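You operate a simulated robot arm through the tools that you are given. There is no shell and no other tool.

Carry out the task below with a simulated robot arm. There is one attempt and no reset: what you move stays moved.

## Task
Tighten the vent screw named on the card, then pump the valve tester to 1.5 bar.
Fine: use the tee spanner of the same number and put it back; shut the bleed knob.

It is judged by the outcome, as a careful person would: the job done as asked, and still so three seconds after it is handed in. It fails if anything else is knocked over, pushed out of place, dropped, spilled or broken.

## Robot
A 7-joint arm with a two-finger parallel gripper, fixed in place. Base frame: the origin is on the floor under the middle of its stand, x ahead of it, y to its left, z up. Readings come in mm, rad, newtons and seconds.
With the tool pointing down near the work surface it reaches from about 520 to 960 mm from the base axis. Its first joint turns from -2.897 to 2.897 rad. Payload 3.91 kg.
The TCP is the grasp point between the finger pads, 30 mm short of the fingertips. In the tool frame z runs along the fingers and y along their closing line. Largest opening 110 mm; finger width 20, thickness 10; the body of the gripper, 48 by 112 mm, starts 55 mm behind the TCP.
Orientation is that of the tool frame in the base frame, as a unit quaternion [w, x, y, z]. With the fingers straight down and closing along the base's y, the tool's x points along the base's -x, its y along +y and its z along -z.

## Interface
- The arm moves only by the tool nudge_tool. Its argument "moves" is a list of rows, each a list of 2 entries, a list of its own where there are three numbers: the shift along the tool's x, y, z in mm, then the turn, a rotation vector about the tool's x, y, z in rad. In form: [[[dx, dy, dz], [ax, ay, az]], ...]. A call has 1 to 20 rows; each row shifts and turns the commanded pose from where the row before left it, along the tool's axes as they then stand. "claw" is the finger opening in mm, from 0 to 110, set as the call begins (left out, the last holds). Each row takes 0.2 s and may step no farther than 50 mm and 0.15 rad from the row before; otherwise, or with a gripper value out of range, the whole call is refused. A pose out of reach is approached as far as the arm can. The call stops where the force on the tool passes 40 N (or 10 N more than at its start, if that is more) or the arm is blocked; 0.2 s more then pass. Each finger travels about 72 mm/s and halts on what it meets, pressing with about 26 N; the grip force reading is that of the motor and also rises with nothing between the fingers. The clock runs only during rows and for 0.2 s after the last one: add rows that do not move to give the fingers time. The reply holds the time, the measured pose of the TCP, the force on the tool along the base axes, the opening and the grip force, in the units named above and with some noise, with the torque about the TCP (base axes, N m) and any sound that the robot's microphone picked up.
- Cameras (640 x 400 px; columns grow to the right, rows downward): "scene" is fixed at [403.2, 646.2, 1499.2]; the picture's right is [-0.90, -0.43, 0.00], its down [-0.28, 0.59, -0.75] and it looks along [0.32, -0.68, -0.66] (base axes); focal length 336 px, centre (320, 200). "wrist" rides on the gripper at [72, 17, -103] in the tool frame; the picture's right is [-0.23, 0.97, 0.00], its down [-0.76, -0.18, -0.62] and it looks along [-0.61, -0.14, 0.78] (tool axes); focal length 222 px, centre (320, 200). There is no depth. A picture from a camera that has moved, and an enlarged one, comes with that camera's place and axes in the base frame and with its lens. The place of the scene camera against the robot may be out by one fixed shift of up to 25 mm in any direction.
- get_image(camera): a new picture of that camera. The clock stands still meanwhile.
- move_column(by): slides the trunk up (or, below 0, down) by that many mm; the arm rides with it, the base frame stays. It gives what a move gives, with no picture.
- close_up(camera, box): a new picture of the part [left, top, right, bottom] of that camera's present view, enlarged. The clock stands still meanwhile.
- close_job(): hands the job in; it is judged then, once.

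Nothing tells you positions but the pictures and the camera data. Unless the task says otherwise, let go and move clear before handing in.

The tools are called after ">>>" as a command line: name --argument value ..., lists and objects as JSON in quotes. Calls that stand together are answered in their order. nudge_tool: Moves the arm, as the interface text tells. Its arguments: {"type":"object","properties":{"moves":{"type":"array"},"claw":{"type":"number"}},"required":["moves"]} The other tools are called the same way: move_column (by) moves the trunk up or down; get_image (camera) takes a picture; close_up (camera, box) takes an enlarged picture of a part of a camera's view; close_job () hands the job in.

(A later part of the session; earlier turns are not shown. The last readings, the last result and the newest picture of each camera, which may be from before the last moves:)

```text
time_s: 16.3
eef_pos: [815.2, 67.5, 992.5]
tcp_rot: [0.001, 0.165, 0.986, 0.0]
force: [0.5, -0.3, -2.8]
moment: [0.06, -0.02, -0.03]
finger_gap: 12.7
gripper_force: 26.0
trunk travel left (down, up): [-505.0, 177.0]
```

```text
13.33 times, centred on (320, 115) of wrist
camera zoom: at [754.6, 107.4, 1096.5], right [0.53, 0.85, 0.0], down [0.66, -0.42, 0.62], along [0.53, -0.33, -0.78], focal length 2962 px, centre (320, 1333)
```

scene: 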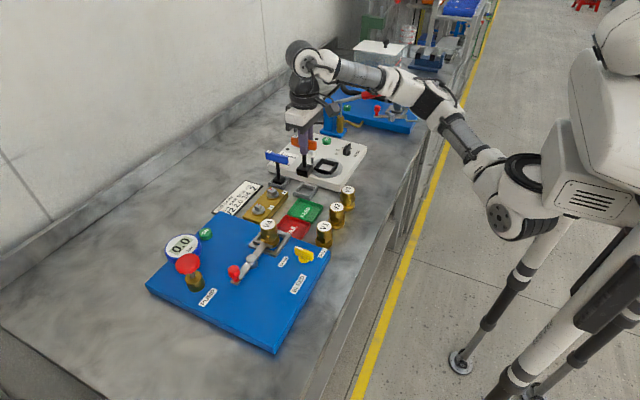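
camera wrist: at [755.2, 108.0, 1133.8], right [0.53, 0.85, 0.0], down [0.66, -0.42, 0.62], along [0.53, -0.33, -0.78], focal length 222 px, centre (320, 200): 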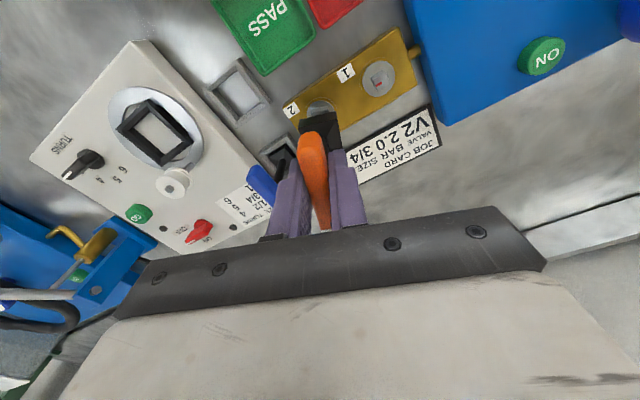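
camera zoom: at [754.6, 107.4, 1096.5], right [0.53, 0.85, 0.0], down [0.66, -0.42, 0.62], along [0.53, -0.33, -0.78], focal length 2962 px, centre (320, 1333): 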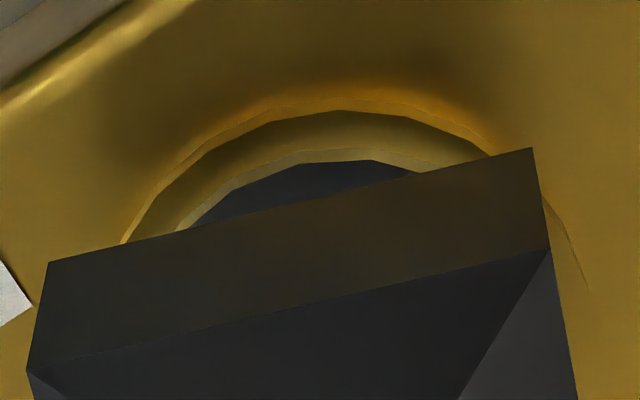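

The block is now within about 0.4 mm of the screw's axis by both cameras. I'll lower in small steps and watch the force.

>>> nudge_tool --moves '[[[-0.3, 0, 1], [0, 0, 0]], [[0, 0, 1.5], [0, 0, 0]], [[0, 0, 1.5], [0, 0, 0]], [[0, 0, 1.5], [0, 0, 0]], [[0, 0, 0], [0, 0, 0]]]'

>>> close_up --camera "scene" --box '[260, 180, 284, 195]'

>>> close_up --camera "wrist" --box '[296, 100, 344, 130]'

```text
time_s: 17.5
eef_pos: [817.5, 66.8, 987.5]
tcp_rot: [0.0, 0.165, 0.986, 0.0]
force: [0.5, 1.2, -2.1]
moment: [-0.01, 0.02, 0.02]
finger_gap: 12.8
gripper_force: 26.0
trunk travel left (down, up): [-505.0, 177.0]
```

```text
16.00 times, centred on (272, 188) of scene
camera zoom: at [403.2, 646.2, 1499.2], right [-0.9, -0.43, 0.0], down [-0.28, 0.59, -0.75], along [0.32, -0.68, -0.66], focal length 5374 px, centre (1088, 400)
```

zoom: 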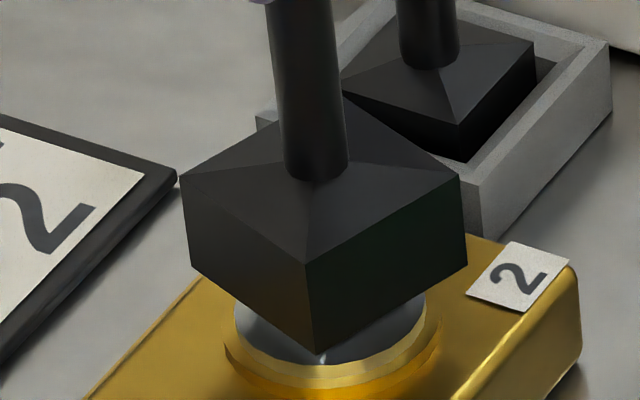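

```text
13.33 times, centred on (320, 115) of wrist
camera zoom: at [754.9, 107.2, 1091.2], right [0.53, 0.85, 0.0], down [0.66, -0.42, 0.62], along [0.53, -0.33, -0.78], focal length 2962 px, centre (320, 1333)
```

zoom: 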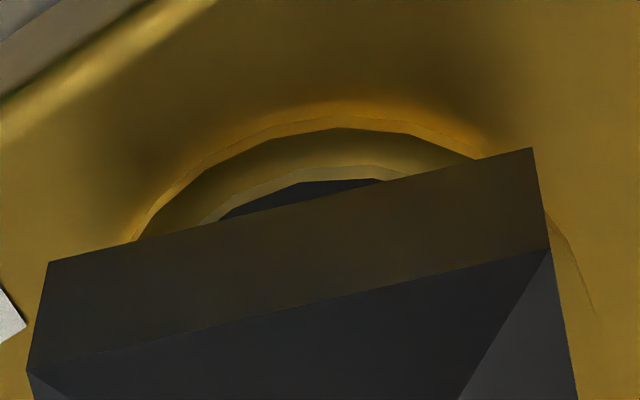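

The block's underside is now below the head's top with no contact force, so the socket has slipped over the head. I'll keep lowering towards the flange in small steps.

>>> nudge_tool --moves '[[[0, 0, 1.5], [0, 0, 0]], [[0, 0, 1.5], [0, 0, 0]], [[0, 0, 1], [0, 0, 0]], [[0, 0, 0], [0, 0, 0]]]'

>>> close_up --camera "scene" --box '[260, 180, 284, 195]'

>>> close_up --camera "wrist" --box '[296, 100, 344, 130]'

```text
time_s: 18.5
eef_pos: [817.7, 67.8, 983.1]
tcp_rot: [-0.001, 0.164, 0.986, 0.0]
force: [-0.6, 0.5, -2.2]
moment: [0.02, 0.04, 0.0]
finger_gap: 12.9
gripper_force: 26.1
trunk travel left (down, up): [-505.0, 177.0]
```

```text
16.00 times, centred on (272, 188) of scene
camera zoom: at [403.2, 646.2, 1499.2], right [-0.9, -0.43, 0.0], down [-0.28, 0.59, -0.75], along [0.32, -0.68, -0.66], focal length 5374 px, centre (1088, 400)
```

zoom: 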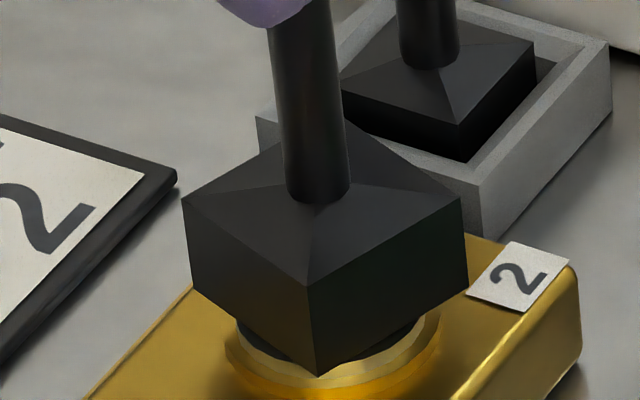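

```text
13.33 times, centred on (320, 115) of wrist
camera zoom: at [754.9, 107.5, 1086.5], right [0.53, 0.85, 0.0], down [0.66, -0.42, 0.62], along [0.53, -0.33, -0.78], focal length 2962 px, centre (320, 1333)
```

zoom: 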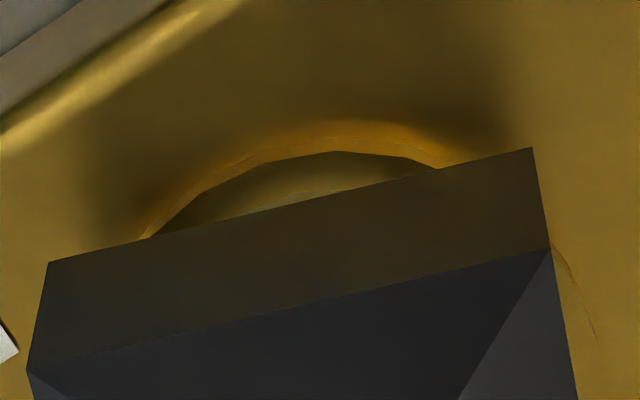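

It is about 8 mm over the head with no contact, so it is well engaged. I'll go down until it seats.

>>> nudge_tool --moves '[[[0, 0, 1], [0, 0, 0]], [[0, 0, 1], [0, 0, 0]], [[0, 0, 1], [0, 0, 0]], [[0, 0, 0], [0, 0, 0]]]'

>>> close_up --camera "scene" --box '[260, 180, 284, 195]'

```text
time_s: 19.5
eef_pos: [816.7, 68.6, 980.2]
tcp_rot: [0.0, 0.166, 0.986, 0.001]
force: [0.2, 0.4, -1.7]
moment: [-0.01, 0.0, -0.04]
finger_gap: 13.0
gripper_force: 26.1
trunk travel left (down, up): [-505.0, 177.0]
```

```text
16.00 times, centred on (272, 188) of scene
camera zoom: at [403.2, 646.2, 1499.2], right [-0.9, -0.43, 0.0], down [-0.28, 0.59, -0.75], along [0.32, -0.68, -0.66], focal length 5374 px, centre (1088, 400)
```

zoom: 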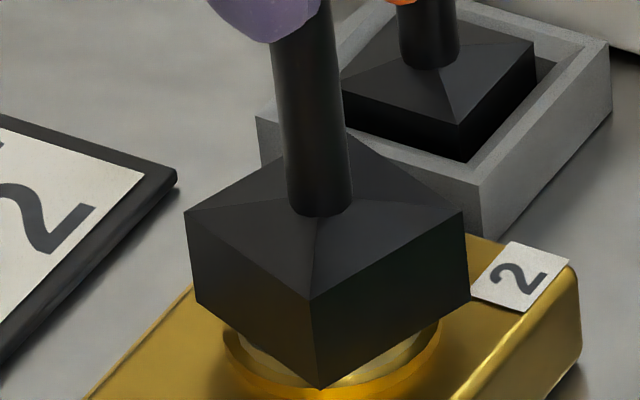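

The socket is about 11 mm down over the head, just above the flange. I'll start turning clockwise about the spanner's axis and watch the torque.

>>> nudge_tool --moves '[[[-0.02, 0.52, 0], [0, 0, 0.08]], [[-0.02, 0.52, 0], [0, 0, 0.08]], [[-0.02, 0.52, 0], [0, 0, 0.08]], [[-0.02, 0.52, 0], [0, 0, 0.08]], [[0, 0, 0], [0, 0, 0]]]'

>>> close_up --camera "scene" --box '[260, 180, 284, 195]'

>>> close_up --camera "wrist" --box '[240, 90, 400, 190]'

```text
time_s: 20.7
eef_pos: [817.7, 69.8, 979.2]
tcp_rot: [0.0, 0.321, 0.947, -0.001]
force: [9.8, -2.2, -2.2]
moment: [-0.23, -0.82, 0.08]
finger_gap: 12.9
gripper_force: 25.9
trunk travel left (down, up): [-505.0, 177.0]
```

```text
16.00 times, centred on (272, 188) of scene
camera zoom: at [403.2, 646.2, 1499.2], right [-0.9, -0.43, 0.0], down [-0.28, 0.59, -0.75], along [0.32, -0.68, -0.66], focal length 5374 px, centre (1088, 400)
```

zoom: 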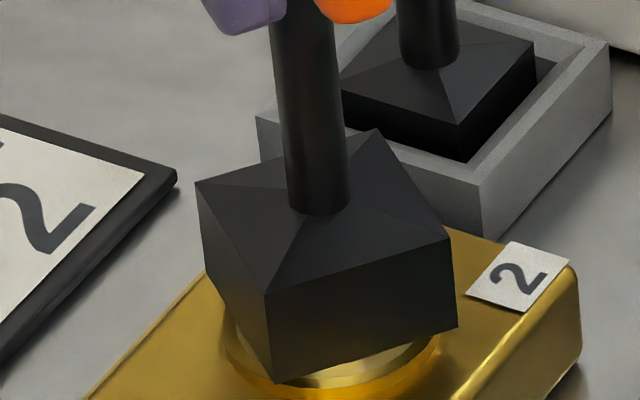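

```text
4.00 times, centred on (320, 140) of wrist
camera zoom: at [771.8, 126.5, 1083.2], right [0.77, 0.64, 0.0], down [0.5, -0.6, 0.62], along [0.4, -0.48, -0.78], focal length 888 px, centre (320, 440)
```

zoom: 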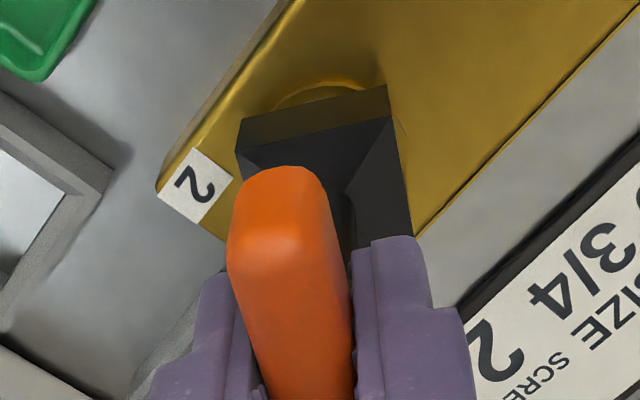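

The screw turned 18° with little torque, but a side force of about 10 N in +x has built up, so the axis is slightly off. I'll shift about 1 mm in +x to relieve it.

>>> nudge_tool --moves '[[[-0.9, 0.45, 0], [0, 0, 0]], [[0, 0, 0], [0, 0, 0]]]'

```text
time_s: 21.3
eef_pos: [819.1, 69.4, 980.2]
tcp_rot: [-0.001, 0.319, 0.948, 0.0]
force: [0.8, -1.3, -3.4]
moment: [-0.09, -0.07, -0.03]
finger_gap: 12.8
gripper_force: 26.3
trunk travel left (down, up): [-505.0, 177.0]
```

The side force is gone. I'll go on turning.

>>> nudge_tool --moves '[[[-0.02, 0.52, 0], [0, 0, 0.08]], [[-0.02, 0.52, 0], [0, 0, 0.08]], [[-0.02, 0.52, 0], [0, 0, 0.08]], [[-0.02, 0.52, 0], [0, 0, 0.08]], [[0, 0, 0], [0, 0, 0]]]'

```text
time_s: 22.5
eef_pos: [820.8, 72.4, 980.7]
tcp_rot: [0.0, 0.468, 0.884, 0.0]
force: [2.6, 2.0, -1.6]
moment: [0.18, -0.2, 0.04]
finger_gap: 12.5
gripper_force: 26.1
trunk travel left (down, up): [-505.0, 177.0]
```

The forces stay small at 56° of tool rotation. I'll continue.

>>> nudge_tool --moves '[[[-0.02, 0.52, 0], [0, 0, 0.08]], [[-0.02, 0.52, 0], [0, 0, 0.08]], [[-0.02, 0.52, 0], [0, 0, 0.08]], [[-0.02, 0.52, 0], [0, 0, 0.08]], [[0, 0, 0], [0, 0, 0]]]'

>>> close_up --camera "scene" --box '[250, 165, 298, 195]'

```text
time_s: 23.7
eef_pos: [821.9, 71.7, 980.2]
tcp_rot: [0.001, 0.602, 0.798, 0.0]
force: [4.6, 2.8, -0.4]
moment: [0.24, -0.43, 0.07]
finger_gap: 12.8
gripper_force: 25.9
trunk travel left (down, up): [-505.0, 177.0]
```

```text
13.33 times, centred on (274, 180) of scene
camera zoom: at [403.2, 646.2, 1499.2], right [-0.9, -0.43, 0.0], down [-0.28, 0.59, -0.75], along [0.32, -0.68, -0.66], focal length 4478 px, centre (933, 467)
```

zoom: 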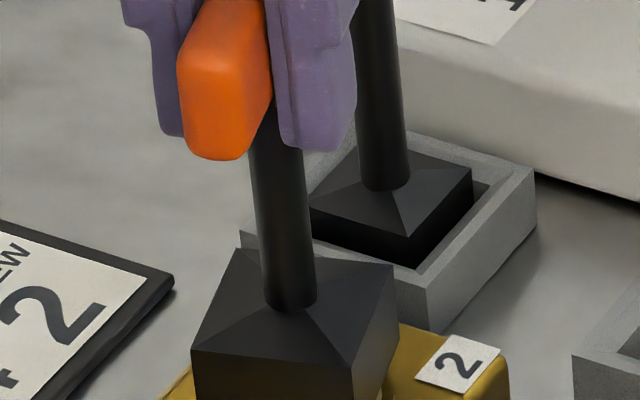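

55° turned so far with a small side force of about 5 N. I'll trim the position slightly and keep turning.

>>> nudge_tool --moves '[[[0.15, 0.5, 0], [0, 0, 0]], [[-0.02, 0.52, 0], [0, 0, 0.08]], [[-0.02, 0.52, 0], [0, 0, 0.08]], [[-0.02, 0.52, 0], [0, 0, 0.08]], [[-0.02, 0.52, 0], [0, 0, 0.08]], [[0, 0, 0], [0, 0, 0]]]'

```text
time_s: 25.1
eef_pos: [825.3, 73.1, 980.6]
tcp_rot: [0.0, 0.721, 0.692, 0.001]
force: [3.1, 1.7, -2.7]
moment: [0.2, -0.24, 0.0]
finger_gap: 12.8
gripper_force: 25.7
trunk travel left (down, up): [-505.0, 177.0]
```

73° turned, still turning freely. I'll continue.

>>> nudge_tool --moves '[[[0.1, 0.3, 0], [0, 0, 0]], [[-0.02, 0.52, 0], [0, 0, 0.08]], [[-0.02, 0.52, 0], [0, 0, 0.08]], [[-0.02, 0.52, 0], [0, 0, 0.08]], [[-0.02, 0.52, 0], [0, 0, 0.08]], [[0, 0, 0], [0, 0, 0]]]'

```text
time_s: 26.5
eef_pos: [827.0, 71.7, 980.6]
tcp_rot: [0.0, 0.822, 0.569, -0.001]
force: [-4.3, -1.9, -4.9]
moment: [-0.15, 0.21, 0.67]
finger_gap: 15.4
gripper_force: 25.7
trunk travel left (down, up): [-505.0, 177.0]
```

Resistance has appeared: the torque is 0.67 N m and the handle is twisting slightly in the fingers, so the screw is tightening up. I'll look before going on.

>>> close_up --camera "wrist" --box '[240, 90, 400, 190]'

>>> close_up --camera "scene" --box '[250, 165, 298, 195]'

```text
4.00 times, centred on (320, 140) of wrist
camera zoom: at [869.0, 133.7, 1083.4], right [0.83, -0.56, 0.0], down [-0.43, -0.65, 0.62], along [-0.35, -0.52, -0.78], focal length 888 px, centre (320, 440)
```

zoom: 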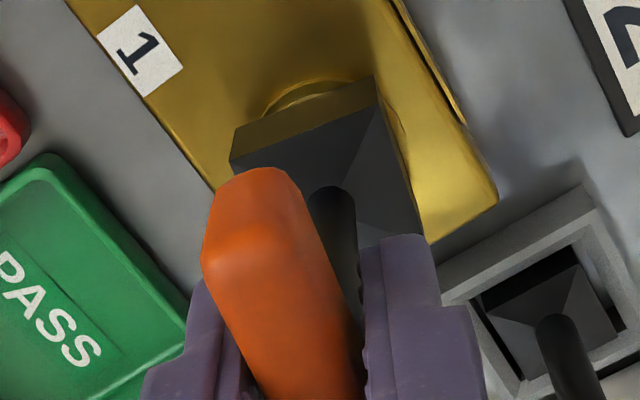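

```text
13.33 times, centred on (274, 180) of scene
camera zoom: at [403.2, 646.2, 1499.2], right [-0.9, -0.43, 0.0], down [-0.28, 0.59, -0.75], along [0.32, -0.68, -0.66], focal length 4478 px, centre (933, 467)
```

zoom: 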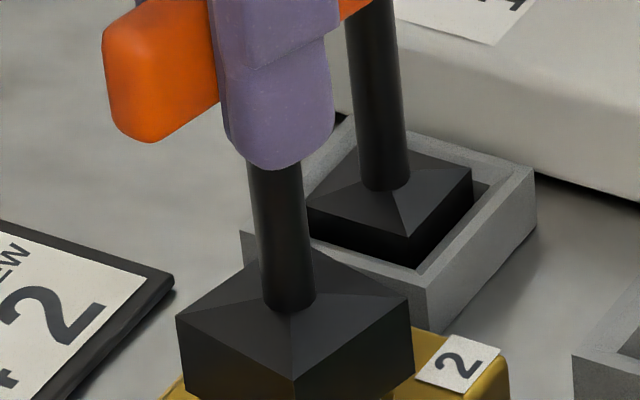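

The handle lags the fingers by about 8°, meaning the screw stopped after roughly 83–85° of turn. I'll push a little more to see whether it moves or is at a firm stop.

>>> nudge_tool --moves '[[[-0.01, 0.32, 0], [0, 0, 0.05]], [[0, 0, 0], [0, 0, 0]], [[0, 0, 0], [0, 0, 0]]]'

>>> close_up --camera "scene" --box '[250, 165, 298, 195]'

```text
time_s: 27.3
eef_pos: [827.7, 71.4, 979.7]
tcp_rot: [0.0, 0.836, 0.549, -0.001]
force: [-7.8, -2.3, -8.9]
moment: [-0.14, 0.4, 0.69]
finger_gap: 16.6
gripper_force: 26.1
trunk travel left (down, up): [-505.0, 177.0]
```

```text
13.33 times, centred on (274, 180) of scene
camera zoom: at [403.2, 646.2, 1499.2], right [-0.9, -0.43, 0.0], down [-0.28, 0.59, -0.75], along [0.32, -0.68, -0.66], focal length 4478 px, centre (933, 467)
```

zoom: 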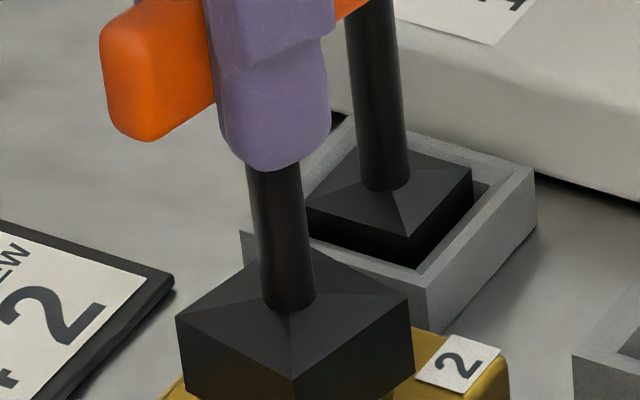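

The block didn't move at all with the extra push, so the screw is firmly at its stop and tight. I'll back off the twist by about 12° so the handle sits flush in the fingers again.

>>> nudge_tool --moves '[[[-0.02, -0.46, 0], [0, 0, -0.07]], [[-0.02, -0.46, 0], [0, 0, -0.07]], [[-0.02, -0.46, 0], [0, 0, -0.07]], [[0, 0, 0], [0, 0, 0]]]'

>>> close_up --camera "wrist" --box '[240, 90, 400, 190]'

```text
time_s: 28.3
eef_pos: [826.7, 73.7, 980.5]
tcp_rot: [-0.001, 0.773, 0.634, 0.001]
force: [3.6, -0.3, -1.5]
moment: [-0.07, -0.22, 0.05]
finger_gap: 12.7
gripper_force: 25.8
trunk travel left (down, up): [-505.0, 177.0]
```

```text
4.00 times, centred on (320, 140) of wrist
camera zoom: at [857.8, 140.1, 1084.2], right [0.91, -0.41, 0.0], down [-0.32, -0.71, 0.62], along [-0.26, -0.57, -0.78], focal length 888 px, centre (320, 440)
```

zoom: 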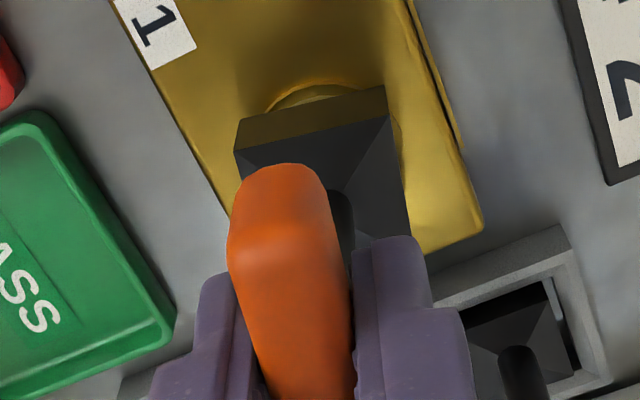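

The handle is flush again at 12.7 mm and the torque is gone. Now I'll lift the spanner straight off the screw.

>>> nudge_tool --moves '[[[0, 0.3, 0], [0, 0, 0]], [[0, 0, -3], [0, 0, 0]], [[0, 0, -5], [0, 0, 0]], [[0, 0, -8], [0, 0, 0]], [[0, 0, -15], [0, 0, 0]], [[0, 0, -20], [0, 0, 0]], [[0, 0, -25], [0, 0, 0]], [[0, 0, -15], [0, 0, 0]], [[0, 0, 0], [0, 0, 0]]]'

>>> get_image --camera "scene"

>>> close_up --camera "scene" --box '[240, 165, 304, 205]'

```text
time_s: 30.3
eef_pos: [827.3, 72.9, 1071.0]
tcp_rot: [0.0, 0.774, 0.633, 0.0]
force: [-0.1, -0.7, -2.1]
moment: [0.06, -0.03, 0.01]
finger_gap: 12.6
gripper_force: 26.0
trunk travel left (down, up): [-505.0, 177.0]
```

```text
taken
```

scene: 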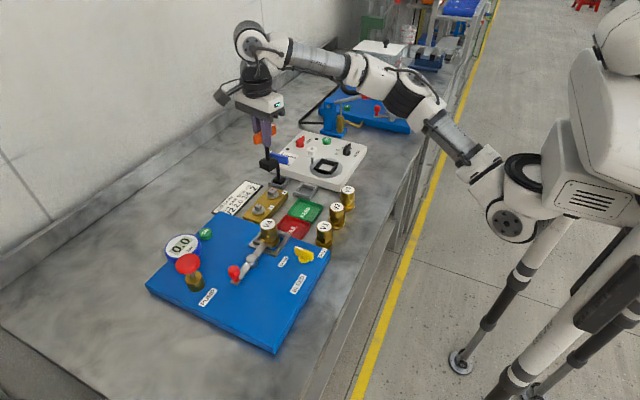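

```text
10.00 times, centred on (272, 185) of scene
camera zoom: at [403.2, 646.2, 1499.2], right [-0.9, -0.43, 0.0], down [-0.28, 0.59, -0.75], along [0.32, -0.68, -0.66], focal length 3358 px, centre (800, 350)
```

zoom: 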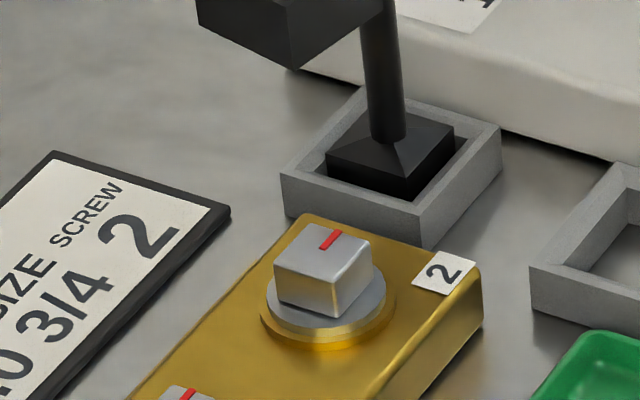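

Screw 2's mark has turned about 83° and now points the same way as screw 1's, so it is tight. I'll turn the tool back to its original heading and move above the empty stand.

>>> nudge_tool --moves '[[[0, 0, 0], [0, 0, -0.1473]], [[0, 0, 0], [0, 0, -0.1473]], [[0, 0, 0], [0, 0, -0.1473]], [[0, 0, 0], [0, 0, -0.1473]], [[0, 0, 0], [0, 0, -0.1473]], [[0, 0, 0], [0, 0, -0.1473]], [[0, 0, 0], [0, 0, -0.1473]], [[0, 0, 0], [0, 0, -0.1473]], [[0, 0, 0], [0, 0, -0.1473]], [[0, 0, 0], [0, 0, -0.1473]], [[0, 0, 0], [0, 0, -0.1473]], [[0, 0, 0], [0, 0, -0.1473]], [[0, 0, 0], [0, 0, 0]]]'

>>> close_up --camera "wrist" --box '[290, 100, 354, 140]'

```text
time_s: 33.1
eef_pos: [826.1, 73.5, 1071.1]
tcp_rot: [-0.001, 0.0, 1.0, 0.0]
force: [0.3, 0.5, -2.5]
moment: [-0.04, 0.05, 0.02]
finger_gap: 12.9
gripper_force: 25.9
trunk travel left (down, up): [-505.0, 177.0]
```

```text
10.00 times, centred on (322, 120) of wrist
camera zoom: at [755.1, 89.8, 1174.7], right [0.23, 0.97, 0.0], down [0.76, -0.18, 0.62], along [0.61, -0.14, -0.78], focal length 2221 px, centre (300, 1000)
```

zoom: 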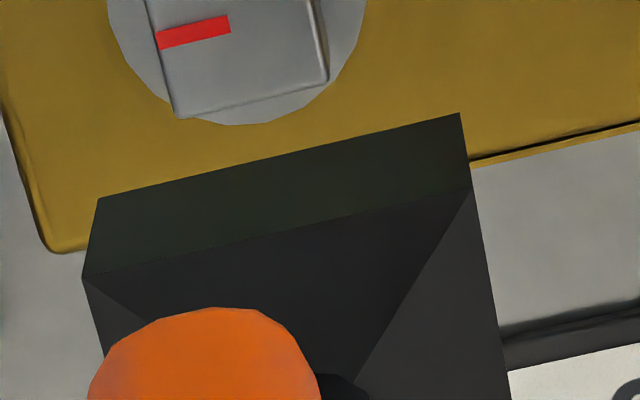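

The spanner sits in the fingers practically as before, within 0.5 mm. I'll move above the stand now.

>>> nudge_tool --moves '[[[24.4, -26.1, 0], [0, 0, 0]], [[24.4, -26.1, 0], [0, 0, 0]], [[24.5, -26.0, 0], [0, 0, 0]], [[0, 0, 20], [0, 0, 0]], [[0, 0, 20], [0, 0, 0]], [[0, 0, 0], [0, 0, 0]], [[0, 0, 0], [0, 0, 0]]]'

>>> close_up --camera "scene" --box '[280, 160, 328, 190]'

>>> close_up --camera "wrist" --box '[280, 80, 376, 140]'

```text
time_s: 34.7
eef_pos: [752.6, -4.3, 1029.5]
tcp_rot: [0.001, 0.0, 1.0, 0.0]
force: [0.5, 0.6, -2.6]
moment: [0.02, 0.01, 0.01]
finger_gap: 12.8
gripper_force: 26.3
trunk travel left (down, up): [-505.0, 177.0]
```

```text
13.33 times, centred on (304, 175) of scene
camera zoom: at [403.2, 646.2, 1499.2], right [-0.9, -0.43, 0.0], down [-0.28, 0.59, -0.75], along [0.32, -0.68, -0.66], focal length 4478 px, centre (533, 533)
```

zoom: 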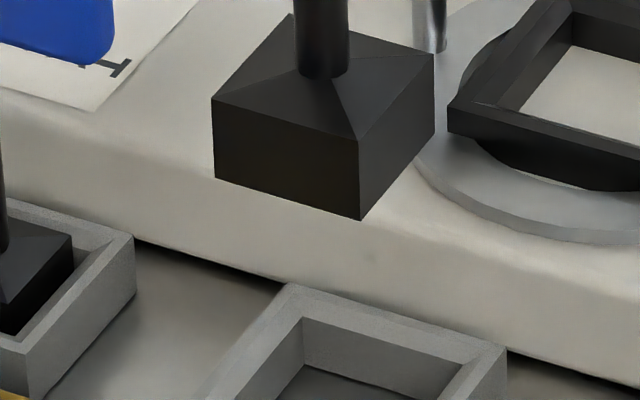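

```text
6.67 times, centred on (328, 110) of wrist
camera zoom: at [681.1, 12.5, 1133.4], right [0.23, 0.97, 0.0], down [0.76, -0.18, 0.62], along [0.61, -0.14, -0.78], focal length 1481 px, centre (267, 800)
```

zoom: 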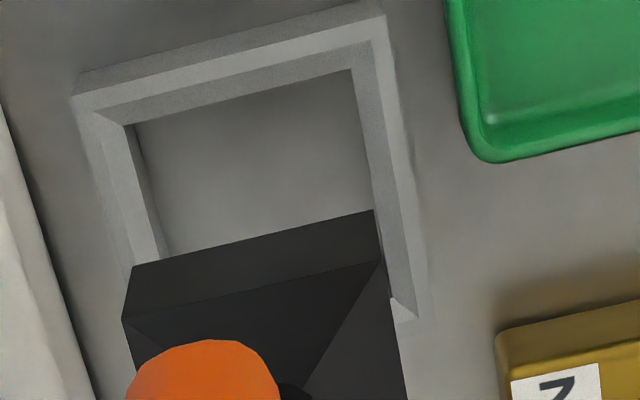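

From both views the block needs about 1 mm in -x and 1.4 mm in -y to sit centred over the stand. I'll correct, go down to just above the stand and check again.

>>> nudge_tool --moves '[[[1.0, -1.4, 0], [0, 0, 0]], [[0, 0, 15], [0, 0, 0]], [[0, 0, 15], [0, 0, 0]], [[0, 0, 13], [0, 0, 0]], [[0, 0, 0], [0, 0, 0]], [[0, 0, 0], [0, 0, 0]]]'

>>> close_up --camera "scene" --box '[284, 170, 324, 195]'

>>> close_up --camera "wrist" --box '[280, 80, 376, 140]'

```text
time_s: 36.1
eef_pos: [751.5, -5.9, 987.6]
tcp_rot: [0.001, 0.001, 1.0, 0.0]
force: [-0.2, 0.6, -2.4]
moment: [-0.01, -0.01, 0.04]
finger_gap: 12.7
gripper_force: 25.8
trunk travel left (down, up): [-505.0, 177.0]
```

```text
16.00 times, centred on (304, 182) of scene
camera zoom: at [403.2, 646.2, 1499.2], right [-0.9, -0.43, 0.0], down [-0.28, 0.59, -0.75], along [0.32, -0.68, -0.66], focal length 5374 px, centre (576, 480)
```

zoom: 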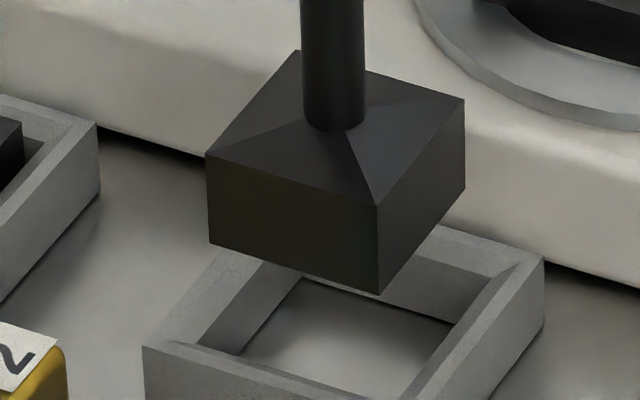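

```text
6.67 times, centred on (328, 110) of wrist
camera zoom: at [680.9, 11.1, 1091.1], right [0.23, 0.97, 0.0], down [0.76, -0.18, 0.62], along [0.61, -0.14, -0.78], focal length 1481 px, centre (267, 800)
```

zoom: 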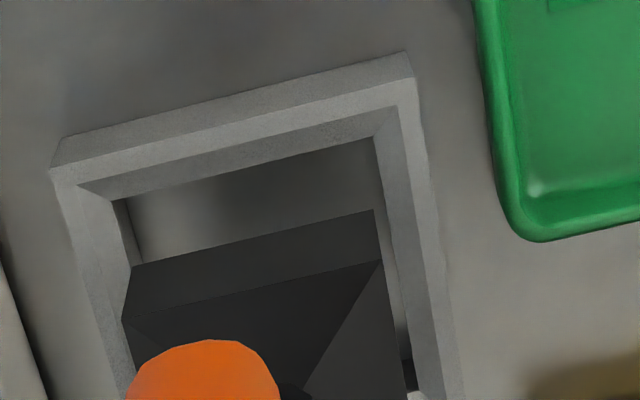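

Now it needs about 1 mm more in -y. I'll correct that and lower to just above the rim.

>>> nudge_tool --moves '[[[0, -1.0, 0], [0, 0, 0]], [[0, 0, 6], [0, 0, 0]], [[0, 0, 6], [0, 0, 0]], [[0, 0, 0], [0, 0, 0]], [[0, 0, 0], [0, 0, 0]]]'

>>> close_up --camera "scene" --box '[284, 170, 324, 195]'

>>> close_up --camera "wrist" --box '[280, 80, 376, 140]'

```text
time_s: 37.3
eef_pos: [752.4, -8.2, 975.6]
tcp_rot: [0.0, 0.001, 1.0, 0.0]
force: [0.3, 0.2, -2.2]
moment: [-0.01, -0.01, -0.01]
finger_gap: 13.1
gripper_force: 25.6
trunk travel left (down, up): [-505.0, 177.0]
```

```text
16.00 times, centred on (304, 182) of scene
camera zoom: at [403.2, 646.2, 1499.2], right [-0.9, -0.43, 0.0], down [-0.28, 0.59, -0.75], along [0.32, -0.68, -0.66], focal length 5374 px, centre (576, 480)
```

zoom: 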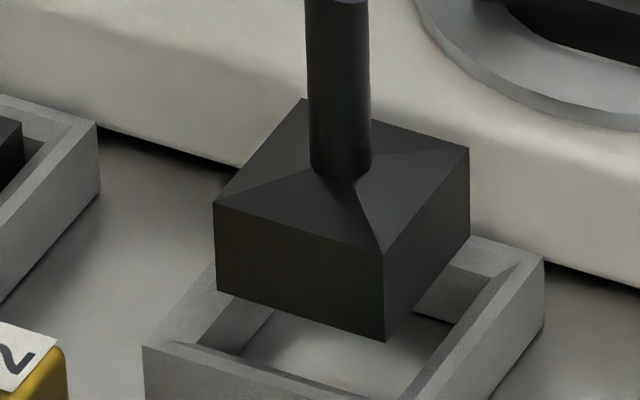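

```text
6.67 times, centred on (328, 110) of wrist
camera zoom: at [680.9, 9.4, 1079.1], right [0.23, 0.97, 0.0], down [0.76, -0.18, 0.62], along [0.61, -0.14, -0.78], focal length 1481 px, centre (267, 800)
```

zoom: 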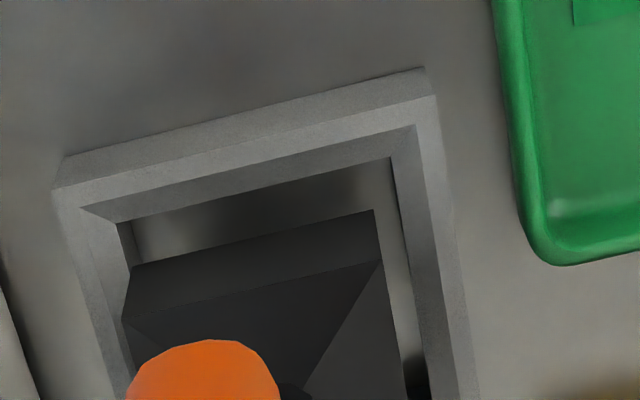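

The block now clears the inside of the stand by 2–3 mm on every side. I'll trim +0.6 mm in y and lower it in.

>>> nudge_tool --moves '[[[0, 0.6, 0], [0, 0, 0]], [[0, 0, 5], [0, 0, 0]], [[0, 0, 5], [0, 0, 0]], [[0, 0, 5], [0, 0, 0]], [[0, 0, 4], [0, 0, 0]], [[0, 0, 2], [0, 0, 0]], [[0, 0, 0], [0, 0, 0]]]'

>>> close_up --camera "scene" --box '[284, 170, 324, 195]'

>>> close_up --camera "wrist" --box '[280, 80, 376, 140]'

```text
time_s: 38.9
eef_pos: [751.9, -7.0, 953.9]
tcp_rot: [0.0, 0.0, 1.0, 0.001]
force: [0.2, -1.0, -2.0]
moment: [0.02, 0.01, 0.03]
finger_gap: 12.7
gripper_force: 25.6
trunk travel left (down, up): [-505.0, 177.0]
```

```text
16.00 times, centred on (304, 182) of scene
camera zoom: at [403.2, 646.2, 1499.2], right [-0.9, -0.43, 0.0], down [-0.28, 0.59, -0.75], along [0.32, -0.68, -0.66], focal length 5374 px, centre (576, 480)
```

zoom: 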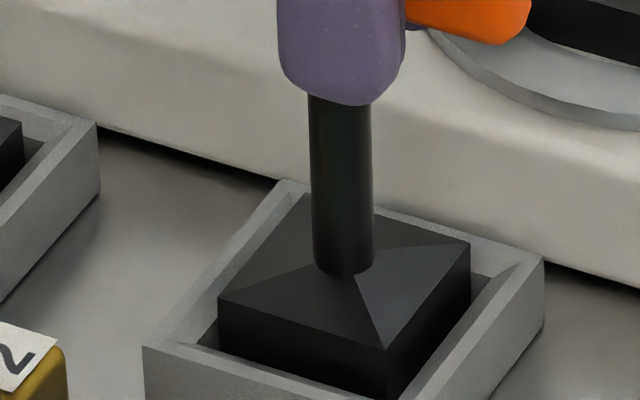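

```text
6.67 times, centred on (328, 110) of wrist
camera zoom: at [680.8, 9.8, 1057.9], right [0.23, 0.97, 0.0], down [0.76, -0.18, 0.62], along [0.61, -0.14, -0.78], focal length 1481 px, centre (267, 800)
```

zoom: 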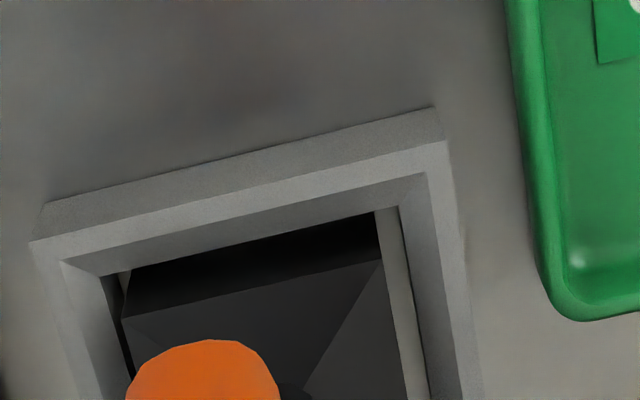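

The block is inside the stand without touching the sides. I'll lower the last few millimetres until it touches down.

>>> nudge_tool --moves '[[[0, 0, 1], [0, 0, 0]], [[0, 0, 1], [0, 0, 0]], [[0, 0, 0.5], [0, 0, 0]], [[0, 0, 0], [0, 0, 0]]]'

```text
time_s: 39.9
eef_pos: [751.7, -6.9, 952.4]
tcp_rot: [0.0, 0.001, 1.0, 0.0]
force: [0.4, -1.0, -2.3]
moment: [0.0, 0.03, 0.0]
finger_gap: 12.8
gripper_force: 25.9
trunk travel left (down, up): [-505.0, 177.0]
```

>>> nudge_tool --moves '[[[0, 0, 0.7], [0, 0, 0]], [[0, 0, 0.7], [0, 0, 0]], [[0, 0, 0], [0, 0, 0]]]'

```text
time_s: 40.7
eef_pos: [751.7, -7.3, 952.2]
tcp_rot: [0.0, 0.001, 1.0, 0.0]
force: [0.2, 0.5, -1.9]
moment: [-0.02, 0.03, 0.0]
finger_gap: 13.1
gripper_force: 26.2
trunk travel left (down, up): [-505.0, 177.0]
```

There is no contact yet. I'll go a little lower.

>>> nudge_tool --moves '[[[0, 0, 0.7], [0, 0, 0]], [[0, 0, 0.7], [0, 0, 0]], [[0, 0, 0], [0, 0, 0]]]'

>>> close_up --camera "scene" --box '[284, 170, 324, 195]'

```text
time_s: 41.5
eef_pos: [751.0, -6.5, 951.3]
tcp_rot: [0.002, 0.0, 1.0, 0.001]
force: [4.1, 1.1, 11.0]
moment: [-0.04, -0.27, 0.08]
finger_gap: 12.7
gripper_force: 26.2
trunk travel left (down, up): [-505.0, 177.0]
```

```text
16.00 times, centred on (304, 182) of scene
camera zoom: at [403.2, 646.2, 1499.2], right [-0.9, -0.43, 0.0], down [-0.28, 0.59, -0.75], along [0.32, -0.68, -0.66], focal length 5374 px, centre (576, 480)
```

zoom: 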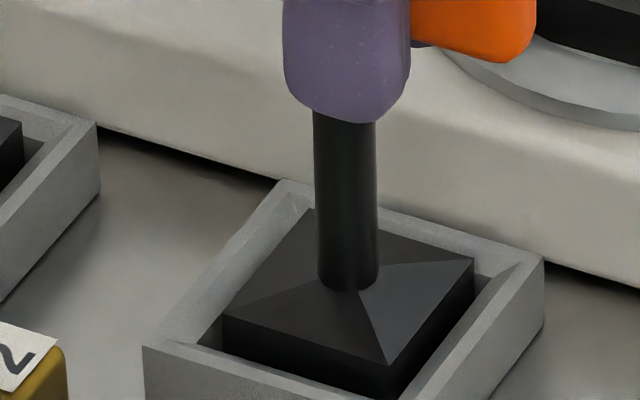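

The spanner touched down on the bench inside its stand. I'll ease the pressure, open the fingers and rise straight up.

>>> nudge_tool --moves '[[[0, 0, -0.8], [0, 0, 0]], [[0, 0, 0], [0, 0, 0]]]'

>>> nudge_tool --moves '[[[0, 0, 0], [0, 0, 0]], [[0, 0, 0], [0, 0, 0]], [[0, 0, 0], [0, 0, 0]], [[0, 0, -10], [0, 0, 0]], [[0, 0, -25], [0, 0, 0]], [[0, 0, -30], [0, 0, 0]], [[0, 0, 0], [0, 0, 0]]]' --claw 50

>>> close_up --camera "scene" --box '[230, 110, 358, 210]'

>>> get_image --camera "wrist"

```text
time_s: 42.1
eef_pos: [750.3, -6.3, 950.8]
tcp_rot: [0.001, 0.001, 1.0, 0.0]
force: [4.0, 0.6, 10.1]
moment: [0.01, -0.34, -0.02]
finger_gap: 12.9
gripper_force: 26.1
trunk travel left (down, up): [-505.0, 177.0]
```

```text
time_s: 43.7
eef_pos: [751.4, -7.4, 1014.0]
tcp_rot: [0.001, 0.001, 1.0, 0.0]
force: [-0.3, -0.9, 0.2]
moment: [-0.04, -0.01, 0.02]
finger_gap: 50.1
gripper_force: 0.1
trunk travel left (down, up): [-505.0, 177.0]
```

```text
4.00 times, centred on (294, 160) of scene
camera zoom: at [403.2, 646.2, 1499.2], right [-0.9, -0.43, 0.0], down [-0.28, 0.59, -0.75], along [0.32, -0.68, -0.66], focal length 1343 px, centre (424, 360)
```

zoom: 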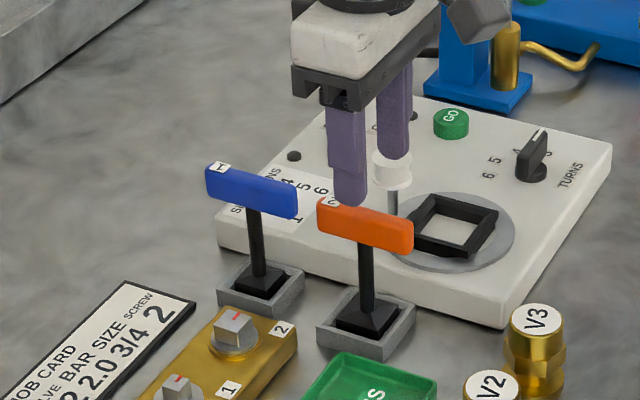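

```text
taken
camera wrist: at [680.2, 9.3, 1118.1], right [0.23, 0.97, 0.0], down [0.76, -0.18, 0.62], along [0.61, -0.14, -0.78], focal length 222 px, centre (320, 200)
```

wrist: 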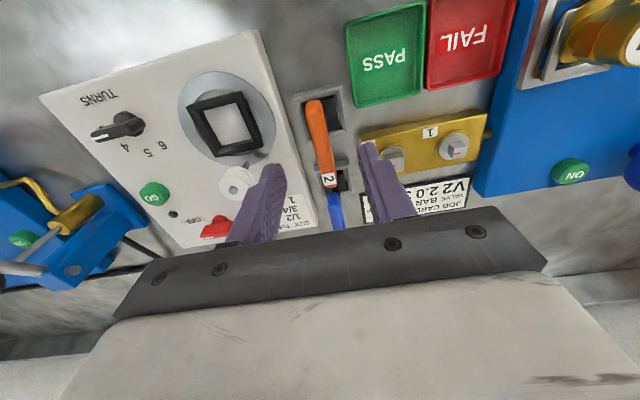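

Spanner 2 is standing back in its stand and screw 2's mark is now parallel to screw 1's. Next I'll rise and move over to the bleed knob on the tester.

>>> nudge_tool --moves '[[[0, 0, -30], [0, 0, 0]], [[0, 0, -30], [0, 0, 0]], [[23, 37, 0], [0, 0, 0]], [[23, 37, 0], [0, 0, 0]], [[23, 37, 0], [0, 0, 0]], [[23, 37, 0], [0, 0, 0]], [[23, 37, 0], [0, 0, 0]], [[23, 37, 0], [0, 0, 0]], [[23, 37, 0], [0, 0, 0]], [[0, 0, 0], [0, 0, 0]], [[0, 0, 0], [0, 0, 0]]]' --claw 110

>>> get_image --camera "wrist"

>>> get_image --camera "scene"

```text
time_s: 46.1
eef_pos: [589.5, 250.8, 1075.5]
tcp_rot: [0.0, 0.001, 1.0, 0.0]
force: [0.3, 0.1, -0.6]
moment: [0.01, 0.0, -0.01]
finger_gap: 110.0
gripper_force: 0.0
trunk travel left (down, up): [-505.0, 177.0]
```

```text
taken
camera wrist: at [518.0, 268.2, 1179.4], right [0.23, 0.97, 0.0], down [0.76, -0.18, 0.62], along [0.61, -0.14, -0.78], focal length 222 px, centre (320, 200)
```

wrist: 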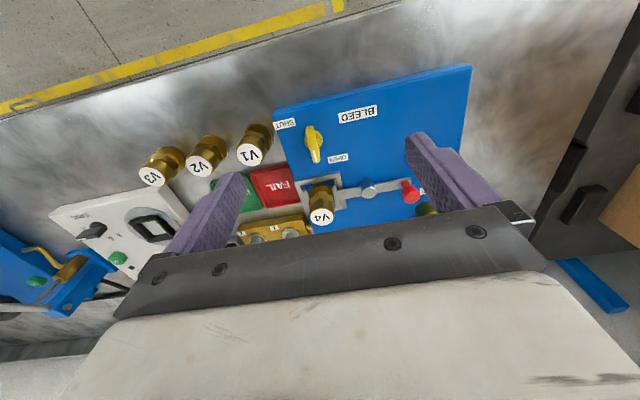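

```text
taken
```

scene: 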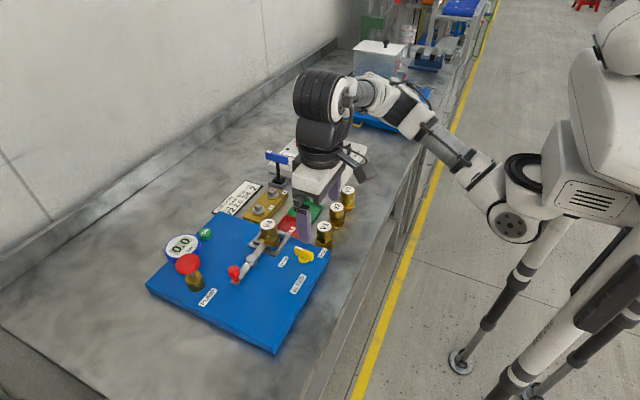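

The knob is in view with its white mark pointing towards +x, near the OPEN label. I'll zoom in.

>>> close_up --camera "wrist" --box '[270, 105, 366, 165]'

>>> close_up --camera "wrist" --box '[295, 120, 335, 170]'

>>> close_up --camera "scene" --box '[280, 235, 336, 270]'

```text
6.67 times, centred on (318, 135) of wrist
camera zoom: at [518.0, 268.2, 1179.4], right [0.23, 0.97, 0.0], down [0.76, -0.18, 0.62], along [0.61, -0.14, -0.78], focal length 1481 px, centre (333, 633)
```

zoom: 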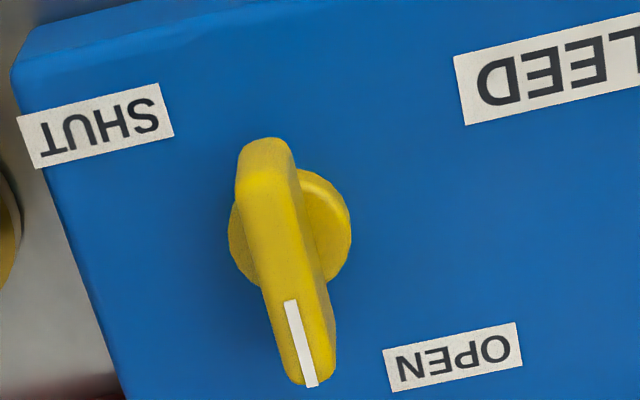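

```text
8.00 times, centred on (315, 145) of wrist
camera zoom: at [518.0, 268.2, 1179.4], right [0.23, 0.97, 0.0], down [0.76, -0.18, 0.62], along [0.61, -0.14, -0.78], focal length 1777 px, centre (360, 640)
```

zoom: 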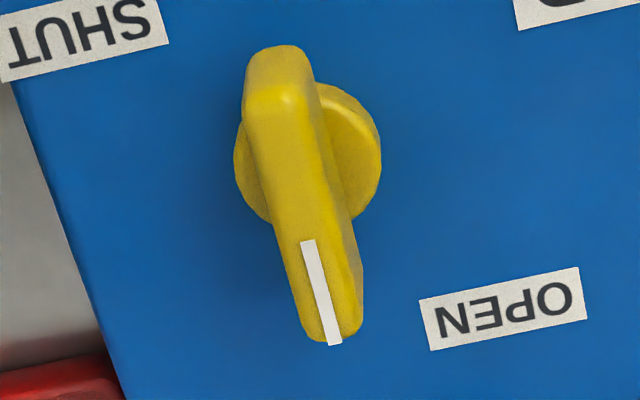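

```text
11.43 times, centred on (308, 252) of scene
camera zoom: at [403.2, 646.2, 1499.2], right [-0.9, -0.43, 0.0], down [-0.28, 0.59, -0.75], along [0.32, -0.68, -0.66], focal length 3838 px, centre (457, -400)
```

zoom: 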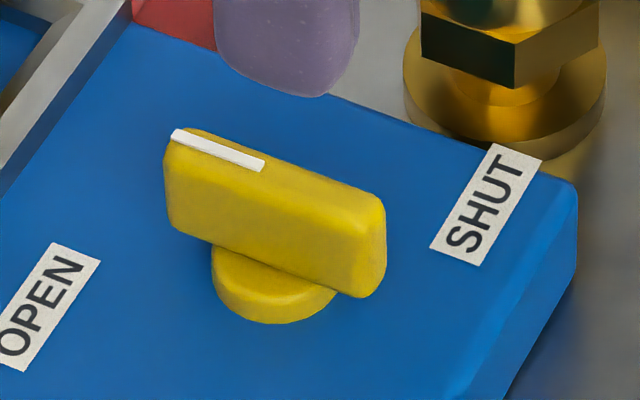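

The knob's bar lies along x, centred near (640, 229), with its top at about z 904. The pointer is at OPEN, and SHUT is a quarter turn clockwise, towards -y. I'll hover above it for a better fix.

>>> nudge_tool --moves '[[[-25, -11, 0], [0, 0, 0]], [[-25, -11, 0], [0, 0, 0]], [[0, 0, 30], [0, 0, 0]], [[0, 0, 30], [0, 0, 0]], [[0, 0, 28], [0, 0, 0]], [[0, 0, 0], [0, 0, 0]], [[0, 0, 0], [0, 0, 0]]]' --claw 50

>>> close_up --camera "wrist" --box '[256, 90, 384, 170]'

>>> close_up --camera "scene" --box '[270, 205, 350, 265]'

```text
time_s: 47.7
eef_pos: [640.0, 229.1, 990.3]
tcp_rot: [-0.001, 0.001, 1.0, 0.0]
force: [-0.6, -0.3, 0.2]
moment: [-0.02, 0.0, -0.01]
finger_gap: 50.1
gripper_force: 0.0
trunk travel left (down, up): [-505.0, 177.0]
```

```text
5.00 times, centred on (320, 130) of wrist
camera zoom: at [567.5, 246.5, 1092.9], right [0.23, 0.97, 0.0], down [0.76, -0.18, 0.62], along [0.61, -0.14, -0.78], focal length 1111 px, centre (320, 550)
```

zoom: 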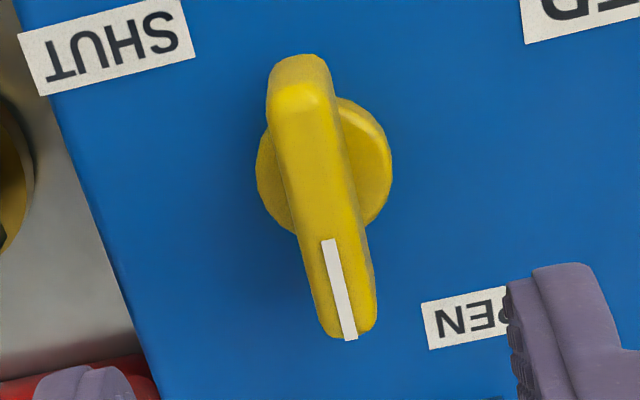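

```text
6.67 times, centred on (310, 235) of scene
camera zoom: at [403.2, 646.2, 1499.2], right [-0.9, -0.43, 0.0], down [-0.28, 0.59, -0.75], along [0.32, -0.68, -0.66], focal length 2239 px, centre (387, -33)
```

zoom: 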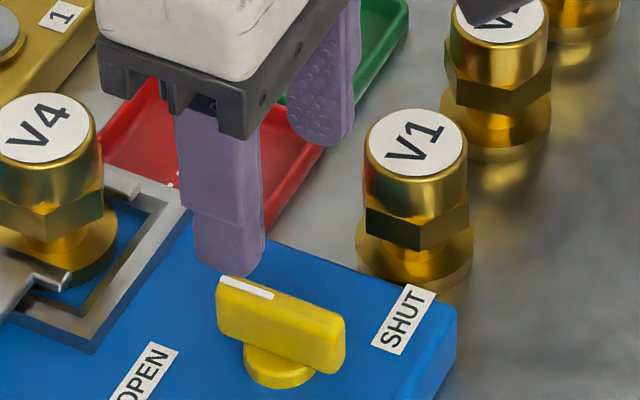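

The knob's pivot comes out at (641.5, 229.5), so I'm nearly above it. I'll shift 1.5 mm in +x and go down so the fingers straddle the bar with their tips just clear of its base disc.

>>> nudge_tool --moves '[[[-1.5, 0.3, 0], [0, 0, 0]], [[0, 0, 20], [0, 0, 0]], [[0, 0, 20], [0, 0, 0]], [[0, 0, 15], [0, 0, 0]], [[0, 0, 10], [0, 0, 0]], [[0, 0, 5], [0, 0, 0]], [[0, 0, 0], [0, 0, 0]]]'

>>> close_up --camera "scene" --box '[280, 225, 344, 265]'

>>> close_up --camera "wrist" --box '[240, 110, 400, 210]'

```text
time_s: 49.3
eef_pos: [642.9, 231.3, 917.6]
tcp_rot: [0.0, 0.001, 1.0, 0.0]
force: [1.0, -0.3, 0.0]
moment: [-0.03, 0.01, 0.01]
finger_gap: 50.2
gripper_force: 0.1
trunk travel left (down, up): [-505.0, 177.0]
```

```text
10.00 times, centred on (312, 245) of scene
camera zoom: at [403.2, 646.2, 1499.2], right [-0.9, -0.43, 0.0], down [-0.28, 0.59, -0.75], along [0.32, -0.68, -0.66], focal length 3358 px, centre (400, -250)
```

zoom: 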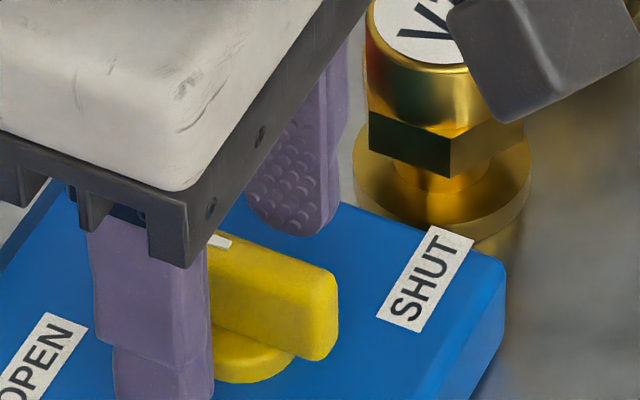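

```text
4.00 times, centred on (320, 160) of wrist
camera zoom: at [570.7, 247.6, 1021.4], right [0.23, 0.97, 0.0], down [0.76, -0.18, 0.62], along [0.61, -0.14, -0.78], focal length 888 px, centre (320, 360)
```

zoom: 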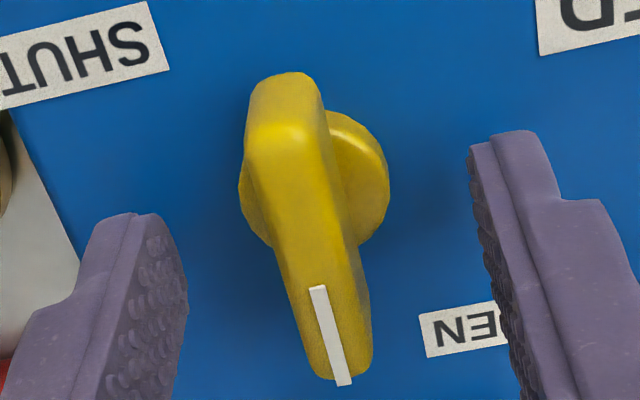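

The fingers straddle the bar, whose centre I now put at (643, 230). I'll shift 1 mm in -y and close gently.

>>> nudge_tool --moves '[[[0, -1.0, 0], [0, 0, 0]], [[0, 0, 0], [0, 0, 0]], [[0, 0, 0], [0, 0, 0]], [[0, 0, 0], [0, 0, 0]], [[0, 0, 0], [0, 0, 0]]]' --claw 0

>>> close_up --camera "wrist" --box '[240, 110, 400, 210]'

```text
time_s: 50.5
eef_pos: [642.5, 231.3, 916.7]
tcp_rot: [0.0, 0.001, 1.0, 0.0]
force: [0.9, 3.1, 1.0]
moment: [-0.05, 0.1, -0.02]
finger_gap: 10.8
gripper_force: 44.9
trunk travel left (down, up): [-505.0, 177.0]
```

```text
4.00 times, centred on (320, 160) of wrist
camera zoom: at [570.8, 247.1, 1021.4], right [0.23, 0.97, 0.0], down [0.76, -0.18, 0.62], along [0.61, -0.14, -0.78], focal length 888 px, centre (320, 360)
```

zoom: 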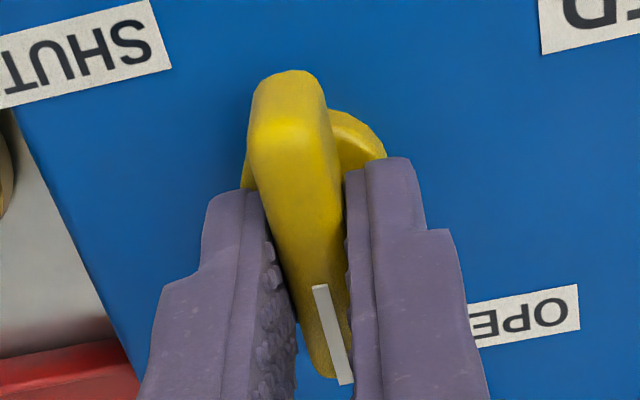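

The bar is gripped at 10.8 mm. I'll turn it clockwise towards SHUT in small steps.

>>> nudge_tool --moves '[[[0, 0, 0], [0, 0, 0.1]], [[0, 0, 0], [0, 0, 0.1]], [[0, 0, 0], [0, 0, 0.1]], [[0, 0, 0], [0, 0, 0]]]'

```text
time_s: 51.5
eef_pos: [642.3, 229.1, 917.7]
tcp_rot: [0.0, 0.152, 0.988, 0.0]
force: [-0.5, -2.5, 1.7]
moment: [-0.18, -0.19, -0.03]
finger_gap: 10.6
gripper_force: 45.1
trunk travel left (down, up): [-505.0, 177.0]
```

It is turning freely. I'll continue.

>>> nudge_tool --moves '[[[0, 0, 0], [0, 0, 0.1]], [[0, 0, 0], [0, 0, 0.1]], [[0, 0, 0], [0, 0, 0.1]], [[0, 0, 0], [0, 0, 0.1]], [[0, 0, 0], [0, 0, 0]]]'

```text
time_s: 52.7
eef_pos: [642.4, 228.8, 917.9]
tcp_rot: [0.0, 0.345, 0.939, 0.0]
force: [-12.6, -18.0, -7.9]
moment: [-0.54, -0.4, 0.05]
finger_gap: 10.8
gripper_force: 44.5
trunk travel left (down, up): [-505.0, 177.0]
```

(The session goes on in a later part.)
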